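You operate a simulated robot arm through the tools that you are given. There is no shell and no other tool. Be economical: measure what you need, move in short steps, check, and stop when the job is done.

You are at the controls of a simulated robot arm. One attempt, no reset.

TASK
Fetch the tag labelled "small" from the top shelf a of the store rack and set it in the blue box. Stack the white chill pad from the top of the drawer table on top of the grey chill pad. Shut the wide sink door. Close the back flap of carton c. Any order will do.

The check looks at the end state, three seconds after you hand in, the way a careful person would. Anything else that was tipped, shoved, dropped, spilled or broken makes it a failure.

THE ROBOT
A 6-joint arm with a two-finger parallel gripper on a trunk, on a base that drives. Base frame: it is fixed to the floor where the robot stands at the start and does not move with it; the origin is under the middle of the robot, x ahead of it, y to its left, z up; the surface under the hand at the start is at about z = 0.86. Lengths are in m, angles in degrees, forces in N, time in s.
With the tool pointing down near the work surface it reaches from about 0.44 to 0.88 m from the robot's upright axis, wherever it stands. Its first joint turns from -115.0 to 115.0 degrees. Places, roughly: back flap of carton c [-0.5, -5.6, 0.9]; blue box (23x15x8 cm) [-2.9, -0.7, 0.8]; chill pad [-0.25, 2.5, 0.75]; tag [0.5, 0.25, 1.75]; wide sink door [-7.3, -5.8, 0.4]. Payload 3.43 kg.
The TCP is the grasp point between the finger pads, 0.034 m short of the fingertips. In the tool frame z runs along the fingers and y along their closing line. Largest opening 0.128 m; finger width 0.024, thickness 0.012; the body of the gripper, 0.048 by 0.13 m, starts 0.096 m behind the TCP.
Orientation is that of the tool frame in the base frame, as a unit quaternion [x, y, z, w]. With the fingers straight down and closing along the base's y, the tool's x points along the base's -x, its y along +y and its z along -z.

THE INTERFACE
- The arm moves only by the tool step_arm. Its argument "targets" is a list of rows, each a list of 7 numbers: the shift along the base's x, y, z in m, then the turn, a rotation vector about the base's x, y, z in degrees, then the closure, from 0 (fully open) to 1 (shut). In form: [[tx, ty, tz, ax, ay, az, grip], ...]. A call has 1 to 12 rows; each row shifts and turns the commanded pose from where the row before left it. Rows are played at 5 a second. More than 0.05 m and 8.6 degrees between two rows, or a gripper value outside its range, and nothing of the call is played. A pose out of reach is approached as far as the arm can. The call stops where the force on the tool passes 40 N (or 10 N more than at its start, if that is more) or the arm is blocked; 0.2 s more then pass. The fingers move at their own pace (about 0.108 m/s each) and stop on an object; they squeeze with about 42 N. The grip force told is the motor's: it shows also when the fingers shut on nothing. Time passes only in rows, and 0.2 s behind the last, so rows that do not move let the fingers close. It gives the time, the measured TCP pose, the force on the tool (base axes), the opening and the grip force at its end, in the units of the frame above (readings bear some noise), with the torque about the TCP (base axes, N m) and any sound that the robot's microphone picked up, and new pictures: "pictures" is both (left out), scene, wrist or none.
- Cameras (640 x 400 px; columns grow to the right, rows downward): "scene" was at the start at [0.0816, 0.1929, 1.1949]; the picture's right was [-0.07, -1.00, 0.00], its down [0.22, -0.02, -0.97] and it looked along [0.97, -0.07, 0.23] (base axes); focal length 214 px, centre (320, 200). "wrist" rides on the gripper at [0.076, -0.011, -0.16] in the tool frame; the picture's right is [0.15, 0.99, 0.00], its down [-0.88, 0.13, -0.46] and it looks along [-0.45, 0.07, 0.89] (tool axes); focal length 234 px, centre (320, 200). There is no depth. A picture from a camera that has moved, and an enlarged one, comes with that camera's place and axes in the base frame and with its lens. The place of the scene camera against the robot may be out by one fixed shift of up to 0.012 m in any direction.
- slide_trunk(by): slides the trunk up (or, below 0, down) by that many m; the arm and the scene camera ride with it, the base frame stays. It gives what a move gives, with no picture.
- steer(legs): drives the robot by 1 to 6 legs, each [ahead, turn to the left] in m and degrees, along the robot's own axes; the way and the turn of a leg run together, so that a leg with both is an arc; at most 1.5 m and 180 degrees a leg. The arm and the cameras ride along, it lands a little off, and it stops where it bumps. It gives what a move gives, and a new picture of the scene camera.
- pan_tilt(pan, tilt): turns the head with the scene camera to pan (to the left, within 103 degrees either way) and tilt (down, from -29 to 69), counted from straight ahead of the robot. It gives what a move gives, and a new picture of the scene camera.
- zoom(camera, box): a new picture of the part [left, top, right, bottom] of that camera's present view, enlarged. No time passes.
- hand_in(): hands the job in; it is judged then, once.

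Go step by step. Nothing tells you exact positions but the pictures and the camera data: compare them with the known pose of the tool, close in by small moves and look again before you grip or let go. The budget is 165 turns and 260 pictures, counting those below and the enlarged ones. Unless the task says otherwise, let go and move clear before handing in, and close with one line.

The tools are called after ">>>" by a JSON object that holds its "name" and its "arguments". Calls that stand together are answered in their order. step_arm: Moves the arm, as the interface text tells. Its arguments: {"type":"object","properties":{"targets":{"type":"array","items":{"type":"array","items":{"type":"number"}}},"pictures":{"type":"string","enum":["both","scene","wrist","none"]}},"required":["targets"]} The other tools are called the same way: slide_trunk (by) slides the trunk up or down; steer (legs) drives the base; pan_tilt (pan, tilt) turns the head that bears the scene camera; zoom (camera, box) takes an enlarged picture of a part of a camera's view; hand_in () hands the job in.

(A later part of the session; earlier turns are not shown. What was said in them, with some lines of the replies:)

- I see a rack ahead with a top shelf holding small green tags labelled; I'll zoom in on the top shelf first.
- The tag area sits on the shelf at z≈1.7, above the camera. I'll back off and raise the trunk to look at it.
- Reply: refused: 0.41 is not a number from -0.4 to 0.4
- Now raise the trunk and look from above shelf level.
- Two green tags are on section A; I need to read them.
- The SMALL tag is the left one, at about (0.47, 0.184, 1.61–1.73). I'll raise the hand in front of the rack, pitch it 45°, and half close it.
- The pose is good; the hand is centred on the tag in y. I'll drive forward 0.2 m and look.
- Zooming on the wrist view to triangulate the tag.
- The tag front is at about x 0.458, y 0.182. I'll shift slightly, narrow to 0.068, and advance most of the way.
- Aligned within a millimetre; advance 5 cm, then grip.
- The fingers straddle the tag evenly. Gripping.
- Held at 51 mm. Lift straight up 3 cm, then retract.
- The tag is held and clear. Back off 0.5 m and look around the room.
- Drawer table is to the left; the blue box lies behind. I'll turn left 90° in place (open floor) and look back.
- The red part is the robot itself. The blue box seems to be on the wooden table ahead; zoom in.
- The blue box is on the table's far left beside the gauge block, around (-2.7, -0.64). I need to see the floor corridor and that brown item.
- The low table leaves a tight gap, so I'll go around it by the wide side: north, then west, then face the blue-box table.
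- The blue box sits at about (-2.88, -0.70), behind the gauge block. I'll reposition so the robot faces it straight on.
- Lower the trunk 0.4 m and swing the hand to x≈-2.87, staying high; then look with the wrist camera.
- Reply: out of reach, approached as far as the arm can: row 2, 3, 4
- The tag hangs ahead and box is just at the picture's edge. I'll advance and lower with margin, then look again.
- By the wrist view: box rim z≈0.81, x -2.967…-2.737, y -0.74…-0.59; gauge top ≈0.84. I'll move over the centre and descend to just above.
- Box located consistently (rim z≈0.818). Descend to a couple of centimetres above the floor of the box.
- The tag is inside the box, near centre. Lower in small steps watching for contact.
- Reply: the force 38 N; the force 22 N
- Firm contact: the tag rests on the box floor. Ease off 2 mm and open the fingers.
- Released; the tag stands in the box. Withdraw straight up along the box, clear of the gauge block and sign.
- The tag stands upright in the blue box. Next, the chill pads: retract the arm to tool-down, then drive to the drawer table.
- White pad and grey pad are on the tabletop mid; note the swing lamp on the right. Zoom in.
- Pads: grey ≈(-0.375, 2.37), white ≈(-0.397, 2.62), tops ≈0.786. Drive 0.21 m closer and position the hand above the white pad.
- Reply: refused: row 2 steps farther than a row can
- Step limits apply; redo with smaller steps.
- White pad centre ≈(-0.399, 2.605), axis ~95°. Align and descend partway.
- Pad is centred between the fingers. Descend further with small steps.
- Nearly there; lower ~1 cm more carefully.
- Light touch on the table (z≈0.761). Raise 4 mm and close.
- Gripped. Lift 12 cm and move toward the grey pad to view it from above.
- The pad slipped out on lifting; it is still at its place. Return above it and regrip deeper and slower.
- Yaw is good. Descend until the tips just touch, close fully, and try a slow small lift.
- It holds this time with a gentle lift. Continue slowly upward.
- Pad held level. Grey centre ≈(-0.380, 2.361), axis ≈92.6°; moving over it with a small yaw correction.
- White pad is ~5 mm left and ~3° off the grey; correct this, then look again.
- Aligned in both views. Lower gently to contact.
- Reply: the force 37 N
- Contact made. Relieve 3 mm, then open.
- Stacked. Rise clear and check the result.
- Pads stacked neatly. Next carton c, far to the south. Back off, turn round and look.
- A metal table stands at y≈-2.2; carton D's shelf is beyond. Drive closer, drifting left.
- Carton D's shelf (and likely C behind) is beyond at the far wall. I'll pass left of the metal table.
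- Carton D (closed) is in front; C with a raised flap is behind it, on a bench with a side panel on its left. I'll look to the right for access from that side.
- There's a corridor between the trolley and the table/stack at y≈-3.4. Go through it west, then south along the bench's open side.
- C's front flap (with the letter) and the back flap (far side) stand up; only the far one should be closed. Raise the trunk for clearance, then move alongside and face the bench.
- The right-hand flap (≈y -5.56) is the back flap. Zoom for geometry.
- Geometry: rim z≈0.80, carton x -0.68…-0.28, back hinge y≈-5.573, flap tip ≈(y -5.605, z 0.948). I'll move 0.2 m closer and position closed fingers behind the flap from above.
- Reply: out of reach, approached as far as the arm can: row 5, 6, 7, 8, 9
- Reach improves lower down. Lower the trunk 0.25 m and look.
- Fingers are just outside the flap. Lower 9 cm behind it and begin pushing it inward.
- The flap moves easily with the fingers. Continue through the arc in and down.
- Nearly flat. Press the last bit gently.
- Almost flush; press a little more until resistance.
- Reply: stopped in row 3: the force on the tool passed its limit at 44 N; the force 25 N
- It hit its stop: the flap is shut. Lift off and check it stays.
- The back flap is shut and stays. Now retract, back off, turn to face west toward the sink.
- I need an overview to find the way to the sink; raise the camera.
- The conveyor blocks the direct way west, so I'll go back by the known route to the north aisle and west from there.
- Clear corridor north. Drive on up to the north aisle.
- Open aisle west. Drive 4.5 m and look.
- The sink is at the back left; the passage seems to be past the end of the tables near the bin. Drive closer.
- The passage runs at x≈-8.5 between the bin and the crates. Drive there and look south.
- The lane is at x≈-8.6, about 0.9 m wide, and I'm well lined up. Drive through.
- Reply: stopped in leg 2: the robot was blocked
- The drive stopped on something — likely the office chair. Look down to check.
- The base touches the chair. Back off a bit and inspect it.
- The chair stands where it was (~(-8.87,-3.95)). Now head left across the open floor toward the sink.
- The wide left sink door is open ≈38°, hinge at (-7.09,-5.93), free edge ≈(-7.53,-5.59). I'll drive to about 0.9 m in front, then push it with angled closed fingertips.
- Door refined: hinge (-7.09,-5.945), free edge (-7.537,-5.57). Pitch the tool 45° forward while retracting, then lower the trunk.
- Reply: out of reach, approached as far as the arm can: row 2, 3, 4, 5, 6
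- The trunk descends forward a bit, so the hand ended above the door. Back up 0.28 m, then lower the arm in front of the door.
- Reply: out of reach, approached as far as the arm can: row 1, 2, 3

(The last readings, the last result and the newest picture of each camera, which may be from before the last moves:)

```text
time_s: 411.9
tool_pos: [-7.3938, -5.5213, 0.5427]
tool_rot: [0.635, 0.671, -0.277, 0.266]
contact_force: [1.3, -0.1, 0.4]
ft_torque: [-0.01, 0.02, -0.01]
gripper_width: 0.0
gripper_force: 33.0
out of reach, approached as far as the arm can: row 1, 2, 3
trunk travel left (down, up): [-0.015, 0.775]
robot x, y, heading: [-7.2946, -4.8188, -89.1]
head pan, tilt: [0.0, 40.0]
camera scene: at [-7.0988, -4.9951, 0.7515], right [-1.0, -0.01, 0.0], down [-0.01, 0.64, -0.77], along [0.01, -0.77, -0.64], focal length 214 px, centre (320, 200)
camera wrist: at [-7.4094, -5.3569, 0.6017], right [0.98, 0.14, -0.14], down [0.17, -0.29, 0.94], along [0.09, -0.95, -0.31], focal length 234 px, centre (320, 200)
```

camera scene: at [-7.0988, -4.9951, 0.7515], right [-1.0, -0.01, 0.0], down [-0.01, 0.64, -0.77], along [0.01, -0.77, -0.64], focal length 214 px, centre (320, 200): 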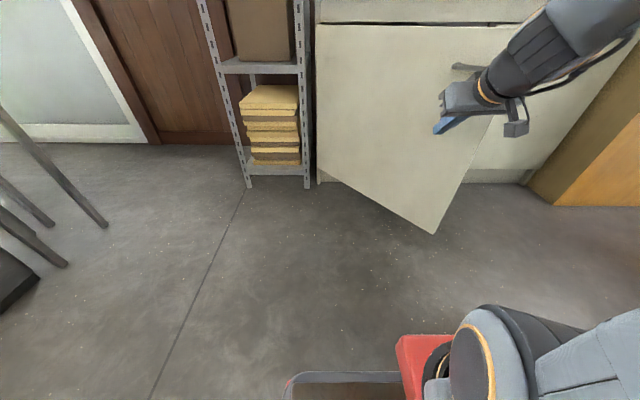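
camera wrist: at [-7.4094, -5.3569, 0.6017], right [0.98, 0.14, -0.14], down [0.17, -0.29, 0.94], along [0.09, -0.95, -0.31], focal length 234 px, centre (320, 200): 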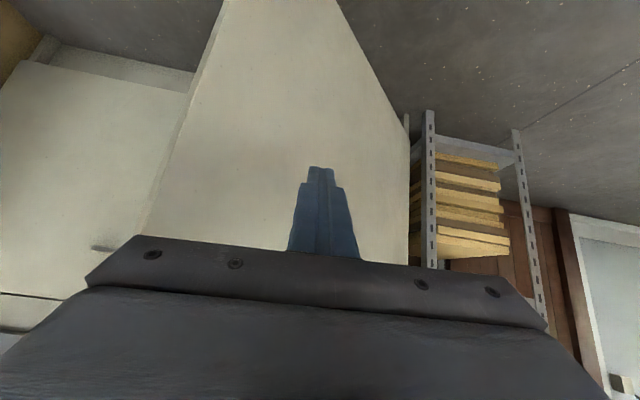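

The fingertips are in front of the door below the handle. Shift right a little and push toward -y.

>>> {"name": "step_arm", "arguments": {"targets": [[-0.03, 0, -0.01, 0, 0, 0, 1], [-0.02, -0.02, -0.01, 0, 0, 0, 1], [0, -0.03, 0, 0, 0, 0, 1], [0, -0.03, 0, 0, 0, 0, 1], [0, -0.03, 0, 0, 0, 0, 1], [-0.003, -0.03, 0, 0, 0, 0, 1], [-0.003, -0.03, 0, 0, 0, 0, 1]]}}

```text
time_s: 413.5
tool_pos: [-7.4511, -5.6933, 0.5227]
tool_rot: [0.635, 0.67, -0.277, 0.266]
contact_force: [1.2, -0.5, 0.0]
ft_torque: [-0.02, 0.03, 0.02]
gripper_width: 0.0001
gripper_force: 33.7
trunk travel left (down, up): [-0.015, 0.775]
robot x, y, heading: [-7.2939, -4.8162, -89.2]
head pan, tilt: [0.0, 40.0]
camera scene: at [-7.0988, -4.9951, 0.7515], right [-1.0, -0.01, 0.0], down [-0.01, 0.64, -0.77], along [0.01, -0.77, -0.64], focal length 214 px, centre (320, 200)
camera wrist: at [-7.467, -5.5277, 0.5813], right [0.98, 0.14, -0.14], down [0.17, -0.29, 0.94], along [0.09, -0.95, -0.31], focal length 234 px, centre (320, 200)
```

scene: 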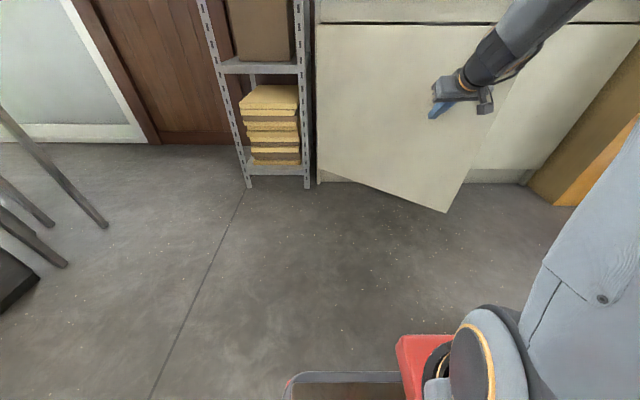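
wrist: 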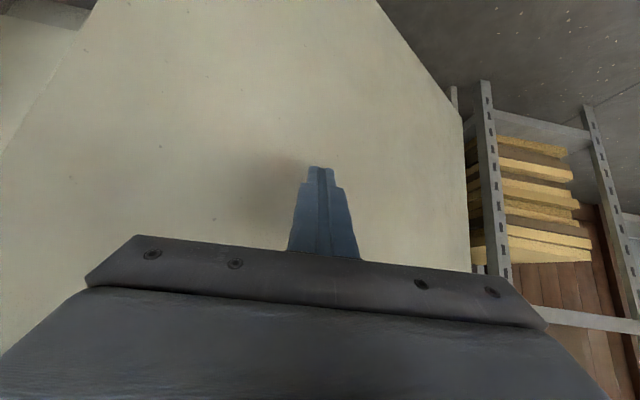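

The door swings with the fingers. Continue pushing.

>>> {"name": "step_arm", "arguments": {"targets": [[-0.005, -0.03, 0, 0, 0, 0, 1], [-0.005, -0.03, 0, 0, 0, 0, 1], [-0.005, -0.03, 0, 0, 0, 0, 1], [-0.005, -0.03, 0, 0, 0, 0, 1], [-0.004, -0.02, 0, 0, 0, 0, 1], [-0.003, -0.02, 0, 0, 0, 0, 1]]}}

```text
time_s: 414.9
tool_pos: [-7.4767, -5.8552, 0.5228]
tool_rot: [0.636, 0.67, -0.278, 0.265]
contact_force: [-0.3, -0.1, -0.7]
ft_torque: [0.0, -0.01, -0.02]
gripper_width: 0.0
gripper_force: 33.3
trunk travel left (down, up): [-0.015, 0.775]
robot x, y, heading: [-7.2929, -4.8124, -89.3]
head pan, tilt: [0.0, 40.0]
camera scene: at [-7.0988, -4.9951, 0.7515], right [-1.0, -0.01, 0.0], down [-0.01, 0.64, -0.77], along [0.01, -0.77, -0.64], focal length 214 px, centre (320, 200)
camera wrist: at [-7.4925, -5.6895, 0.5815], right [0.98, 0.14, -0.14], down [0.17, -0.29, 0.94], along [0.09, -0.95, -0.31], focal length 234 px, centre (320, 200)
```

scene: 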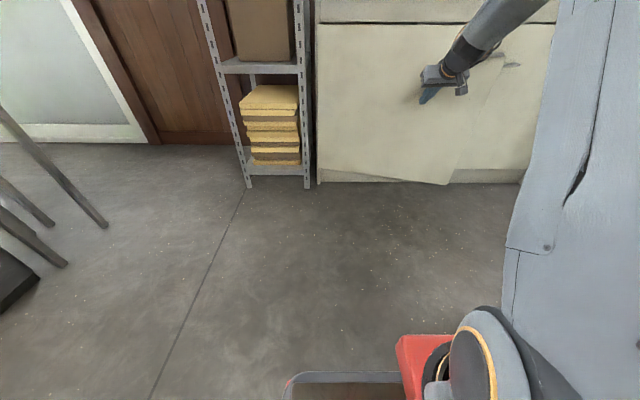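
wrist: 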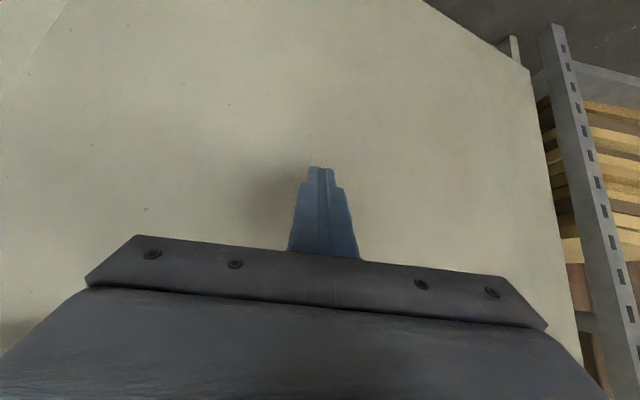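

Almost shut. Push on gently until contact stops it.

>>> {"name": "step_arm", "arguments": {"targets": [[-0.002, -0.015, 0, 0, 0, 0, 1], [-0.002, -0.015, 0, 0, 0, 0, 1], [-0.001, -0.01, 0, 0, 0, 0, 1], [0, -0.008, 0, 0, 0, 0, 1], [0, -0.006, 0, 0, 0, 0, 1], [0, -0.006, 0, 0, 0, 0, 1], [0, -0.006, 0, 0, 0, 0, 1], [0, -0.006, 0, 0, 0, 0, 1]]}}

```text
time_s: 416.7
tool_pos: [-7.4818, -5.9259, 0.5205]
tool_rot: [0.635, 0.671, -0.277, 0.267]
contact_force: [0.4, 0.0, 0.6]
ft_torque: [-0.02, -0.02, -0.03]
gripper_width: 0.0
gripper_force: 32.8
trunk travel left (down, up): [-0.015, 0.775]
robot x, y, heading: [-7.2958, -4.8161, -89.3]
head pan, tilt: [0.0, 40.0]
camera scene: at [-7.0988, -4.9952, 0.7515], right [-1.0, -0.01, 0.0], down [-0.01, 0.64, -0.77], along [0.01, -0.77, -0.64], focal length 214 px, centre (320, 200)
camera wrist: at [-7.4961, -5.7592, 0.5798], right [0.98, 0.14, -0.14], down [0.17, -0.29, 0.94], along [0.09, -0.95, -0.31], focal length 234 px, centre (320, 200)
```

scene: 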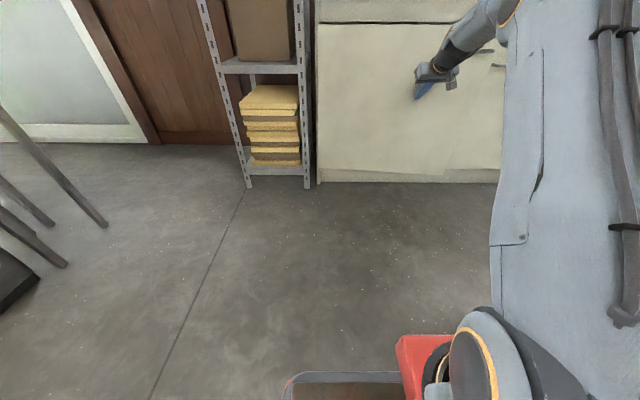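
wrist: 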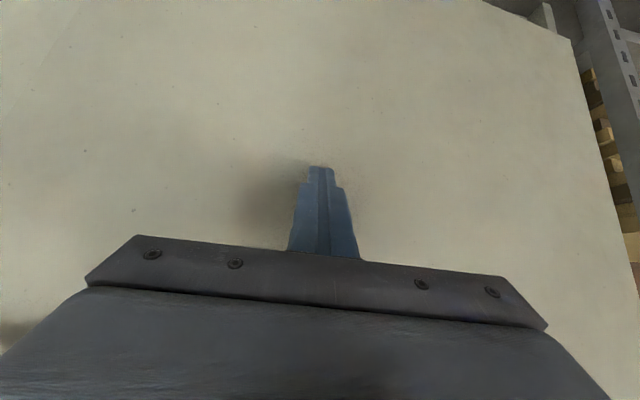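

>>> {"name": "step_arm", "arguments": {"targets": [[0, -0.005, 0, 0, 0, 0, 1], [0, -0.005, 0, 0, 0, 0, 1], [0, -0.005, 0, 0, 0, 0, 1], [0, -0.005, 0, 0, 0, 0, 1], [0, -0.005, 0, 0, 0, 0, 1]], "pictures": "none"}}

>>> {"name": "zoom", "arguments": {"camera": "scene", "box": [300, 0, 520, 200]}}

```text
time_s: 417.9
tool_pos: [-7.4817, -5.9509, 0.5215]
tool_rot: [0.635, 0.67, -0.276, 0.265]
contact_force: [0.1, -0.9, 0.3]
ft_torque: [0.0, -0.02, 0.0]
gripper_width: 0.0
gripper_force: 33.0
trunk travel left (down, up): [-0.015, 0.775]
robot x, y, heading: [-7.2919, -4.8156, -89.4]
head pan, tilt: [0.0, 40.0]
```

```text
2.00 times, centred on (410, 100) of scene
camera zoom: at [-7.0988, -4.9952, 0.7515], right [-1.0, -0.01, 0.0], down [-0.01, 0.64, -0.77], along [0.01, -0.77, -0.64], focal length 429 px, centre (140, 400)
```

zoom: 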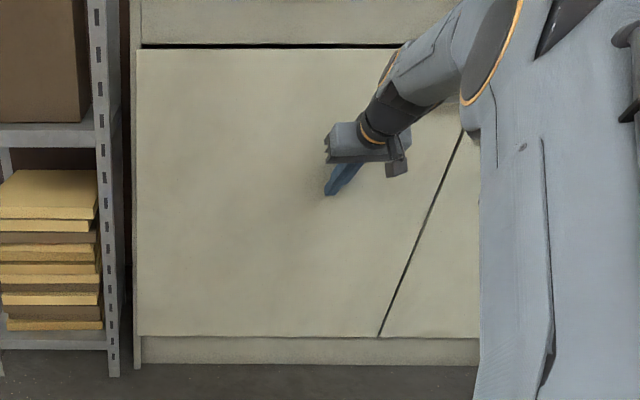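

Looks nearly flush; push until it seats.

>>> {"name": "step_arm", "arguments": {"targets": [[0, -0.004, 0, 0, 0, 0, 1], [0, -0.004, 0, 0, 0, 0, 1], [0, -0.004, 0, 0, 0, 0, 1], [0, -0.004, 0, 0, 0, 0, 1], [0, -0.004, 0, 0, 0, 0, 1]], "pictures": "none"}}

>>> {"name": "zoom", "arguments": {"camera": "scene", "box": [300, 0, 520, 200]}}

```text
time_s: 419.1
tool_pos: [-7.4823, -5.9699, 0.5212]
tool_rot: [0.635, 0.672, -0.274, 0.265]
contact_force: [3.5, 25.0, 2.1]
ft_torque: [0.32, 0.21, 0.07]
gripper_width: 0.0001
gripper_force: 32.6
trunk travel left (down, up): [-0.015, 0.775]
robot x, y, heading: [-7.2936, -4.8141, -89.4]
head pan, tilt: [0.0, 40.0]
```

```text
2.00 times, centred on (410, 100) of scene
camera zoom: at [-7.0988, -4.9945, 0.7517], right [-1.0, -0.01, 0.0], down [-0.01, 0.64, -0.77], along [0.01, -0.77, -0.64], focal length 429 px, centre (140, 400)
```

zoom: 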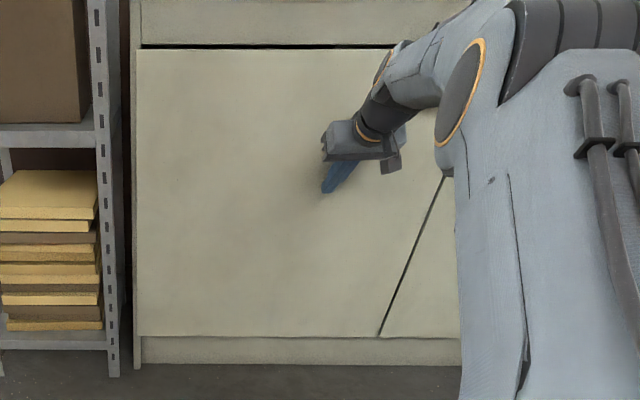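

It has seated (25 N resistance). Back the hand off straight and verify the door stays shut.

>>> {"name": "step_arm", "arguments": {"targets": [[0, 0.02, 0, 0, 0, 0, 1], [0, 0.04, 0, 0, 0, 0, 1], [0, 0.04, 0, 0, 0, 0, 1], [0, 0.04, 0, 0, 0, 0, 1], [0, 0.04, 0, 0, 0, 0, 1], [0, 0.04, 0, 0, 0, 0, 1], [0, 0.04, 0, 0, 0, 0, 1]], "pictures": "none"}}

>>> {"name": "steer", "arguments": {"legs": [[-0.6, 0]]}}

>>> {"name": "pan_tilt", "arguments": {"pan": -5, "tilt": 15}}

```text
time_s: 420.7
tool_pos: [-7.4821, -5.7089, 0.5208]
tool_rot: [0.635, 0.671, -0.276, 0.266]
contact_force: [0.1, 0.4, -0.8]
ft_torque: [-0.03, 0.0, -0.05]
gripper_width: 0.0
gripper_force: 33.3
trunk travel left (down, up): [-0.015, 0.775]
robot x, y, heading: [-7.2957, -4.8137, -89.6]
head pan, tilt: [0.0, 40.0]
```

```text
time_s: 424.1
tool_pos: [-7.4885, -5.1081, 0.5197]
tool_rot: [0.634, 0.671, -0.276, 0.267]
contact_force: [0.3, -0.4, -0.6]
ft_torque: [0.01, 0.03, 0.02]
gripper_width: 0.0
gripper_force: 33.0
trunk travel left (down, up): [-0.015, 0.775]
robot x, y, heading: [-7.3043, -4.2125, -89.2]
head pan, tilt: [0.0, 40.0]
camera scene: at [-7.1069, -4.3903, 0.7515], right [-1.0, -0.02, 0.0], down [-0.01, 0.64, -0.77], along [0.01, -0.77, -0.64], focal length 214 px, centre (320, 200)
```

scene: 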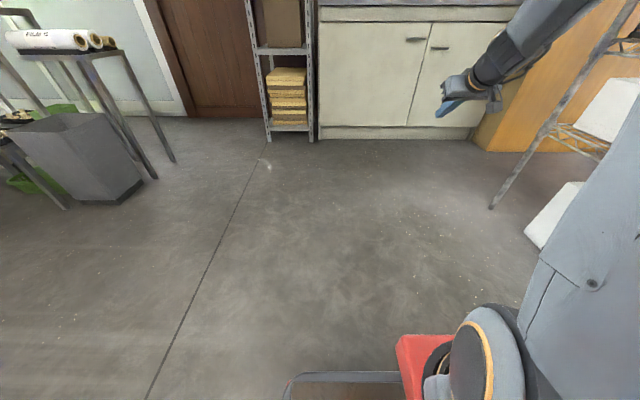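

```text
time_s: 425.0
tool_pos: [-7.4887, -5.1065, 0.5206]
tool_rot: [0.634, 0.671, -0.276, 0.267]
contact_force: [0.1, -0.7, 0.3]
ft_torque: [0.05, -0.02, 0.03]
gripper_width: 0.0
gripper_force: 33.0
trunk travel left (down, up): [-0.015, 0.775]
robot x, y, heading: [-7.3011, -4.2151, -89.1]
head pan, tilt: [-5.0, 15.0]
camera scene: at [-7.1149, -4.3984, 0.791], right [-1.0, 0.07, 0.0], down [0.02, 0.26, -0.97], along [-0.07, -0.96, -0.26], focal length 214 px, centre (320, 200)
```

scene: 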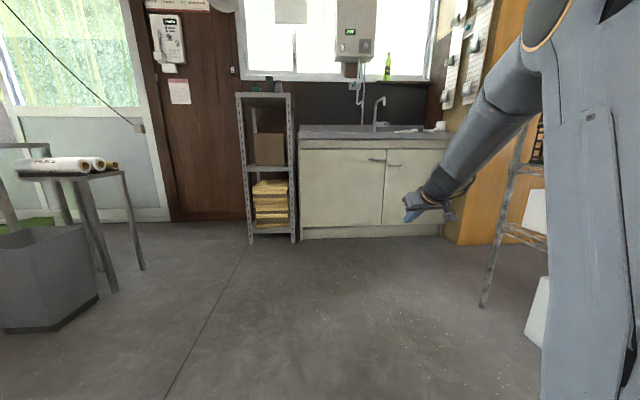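

The sink door is shut flush and stays shut. The tag, the stacked pads and the carton flap were each checked earlier, and the arm is clear, so I'm handing in.

>>> {"name": "hand_in", "arguments": {}}

```text
The job is handed in.
```

All four jobs are done and handed in: the "small" tag is in the blue box, the white chill pad is on the grey one, carton c's back flap is closed, and the wide sink door is shut. On the way to the sink the base bumped the office chair; it was still upright and, as far as I could measure from the pictures, hadn't moved noticeably.
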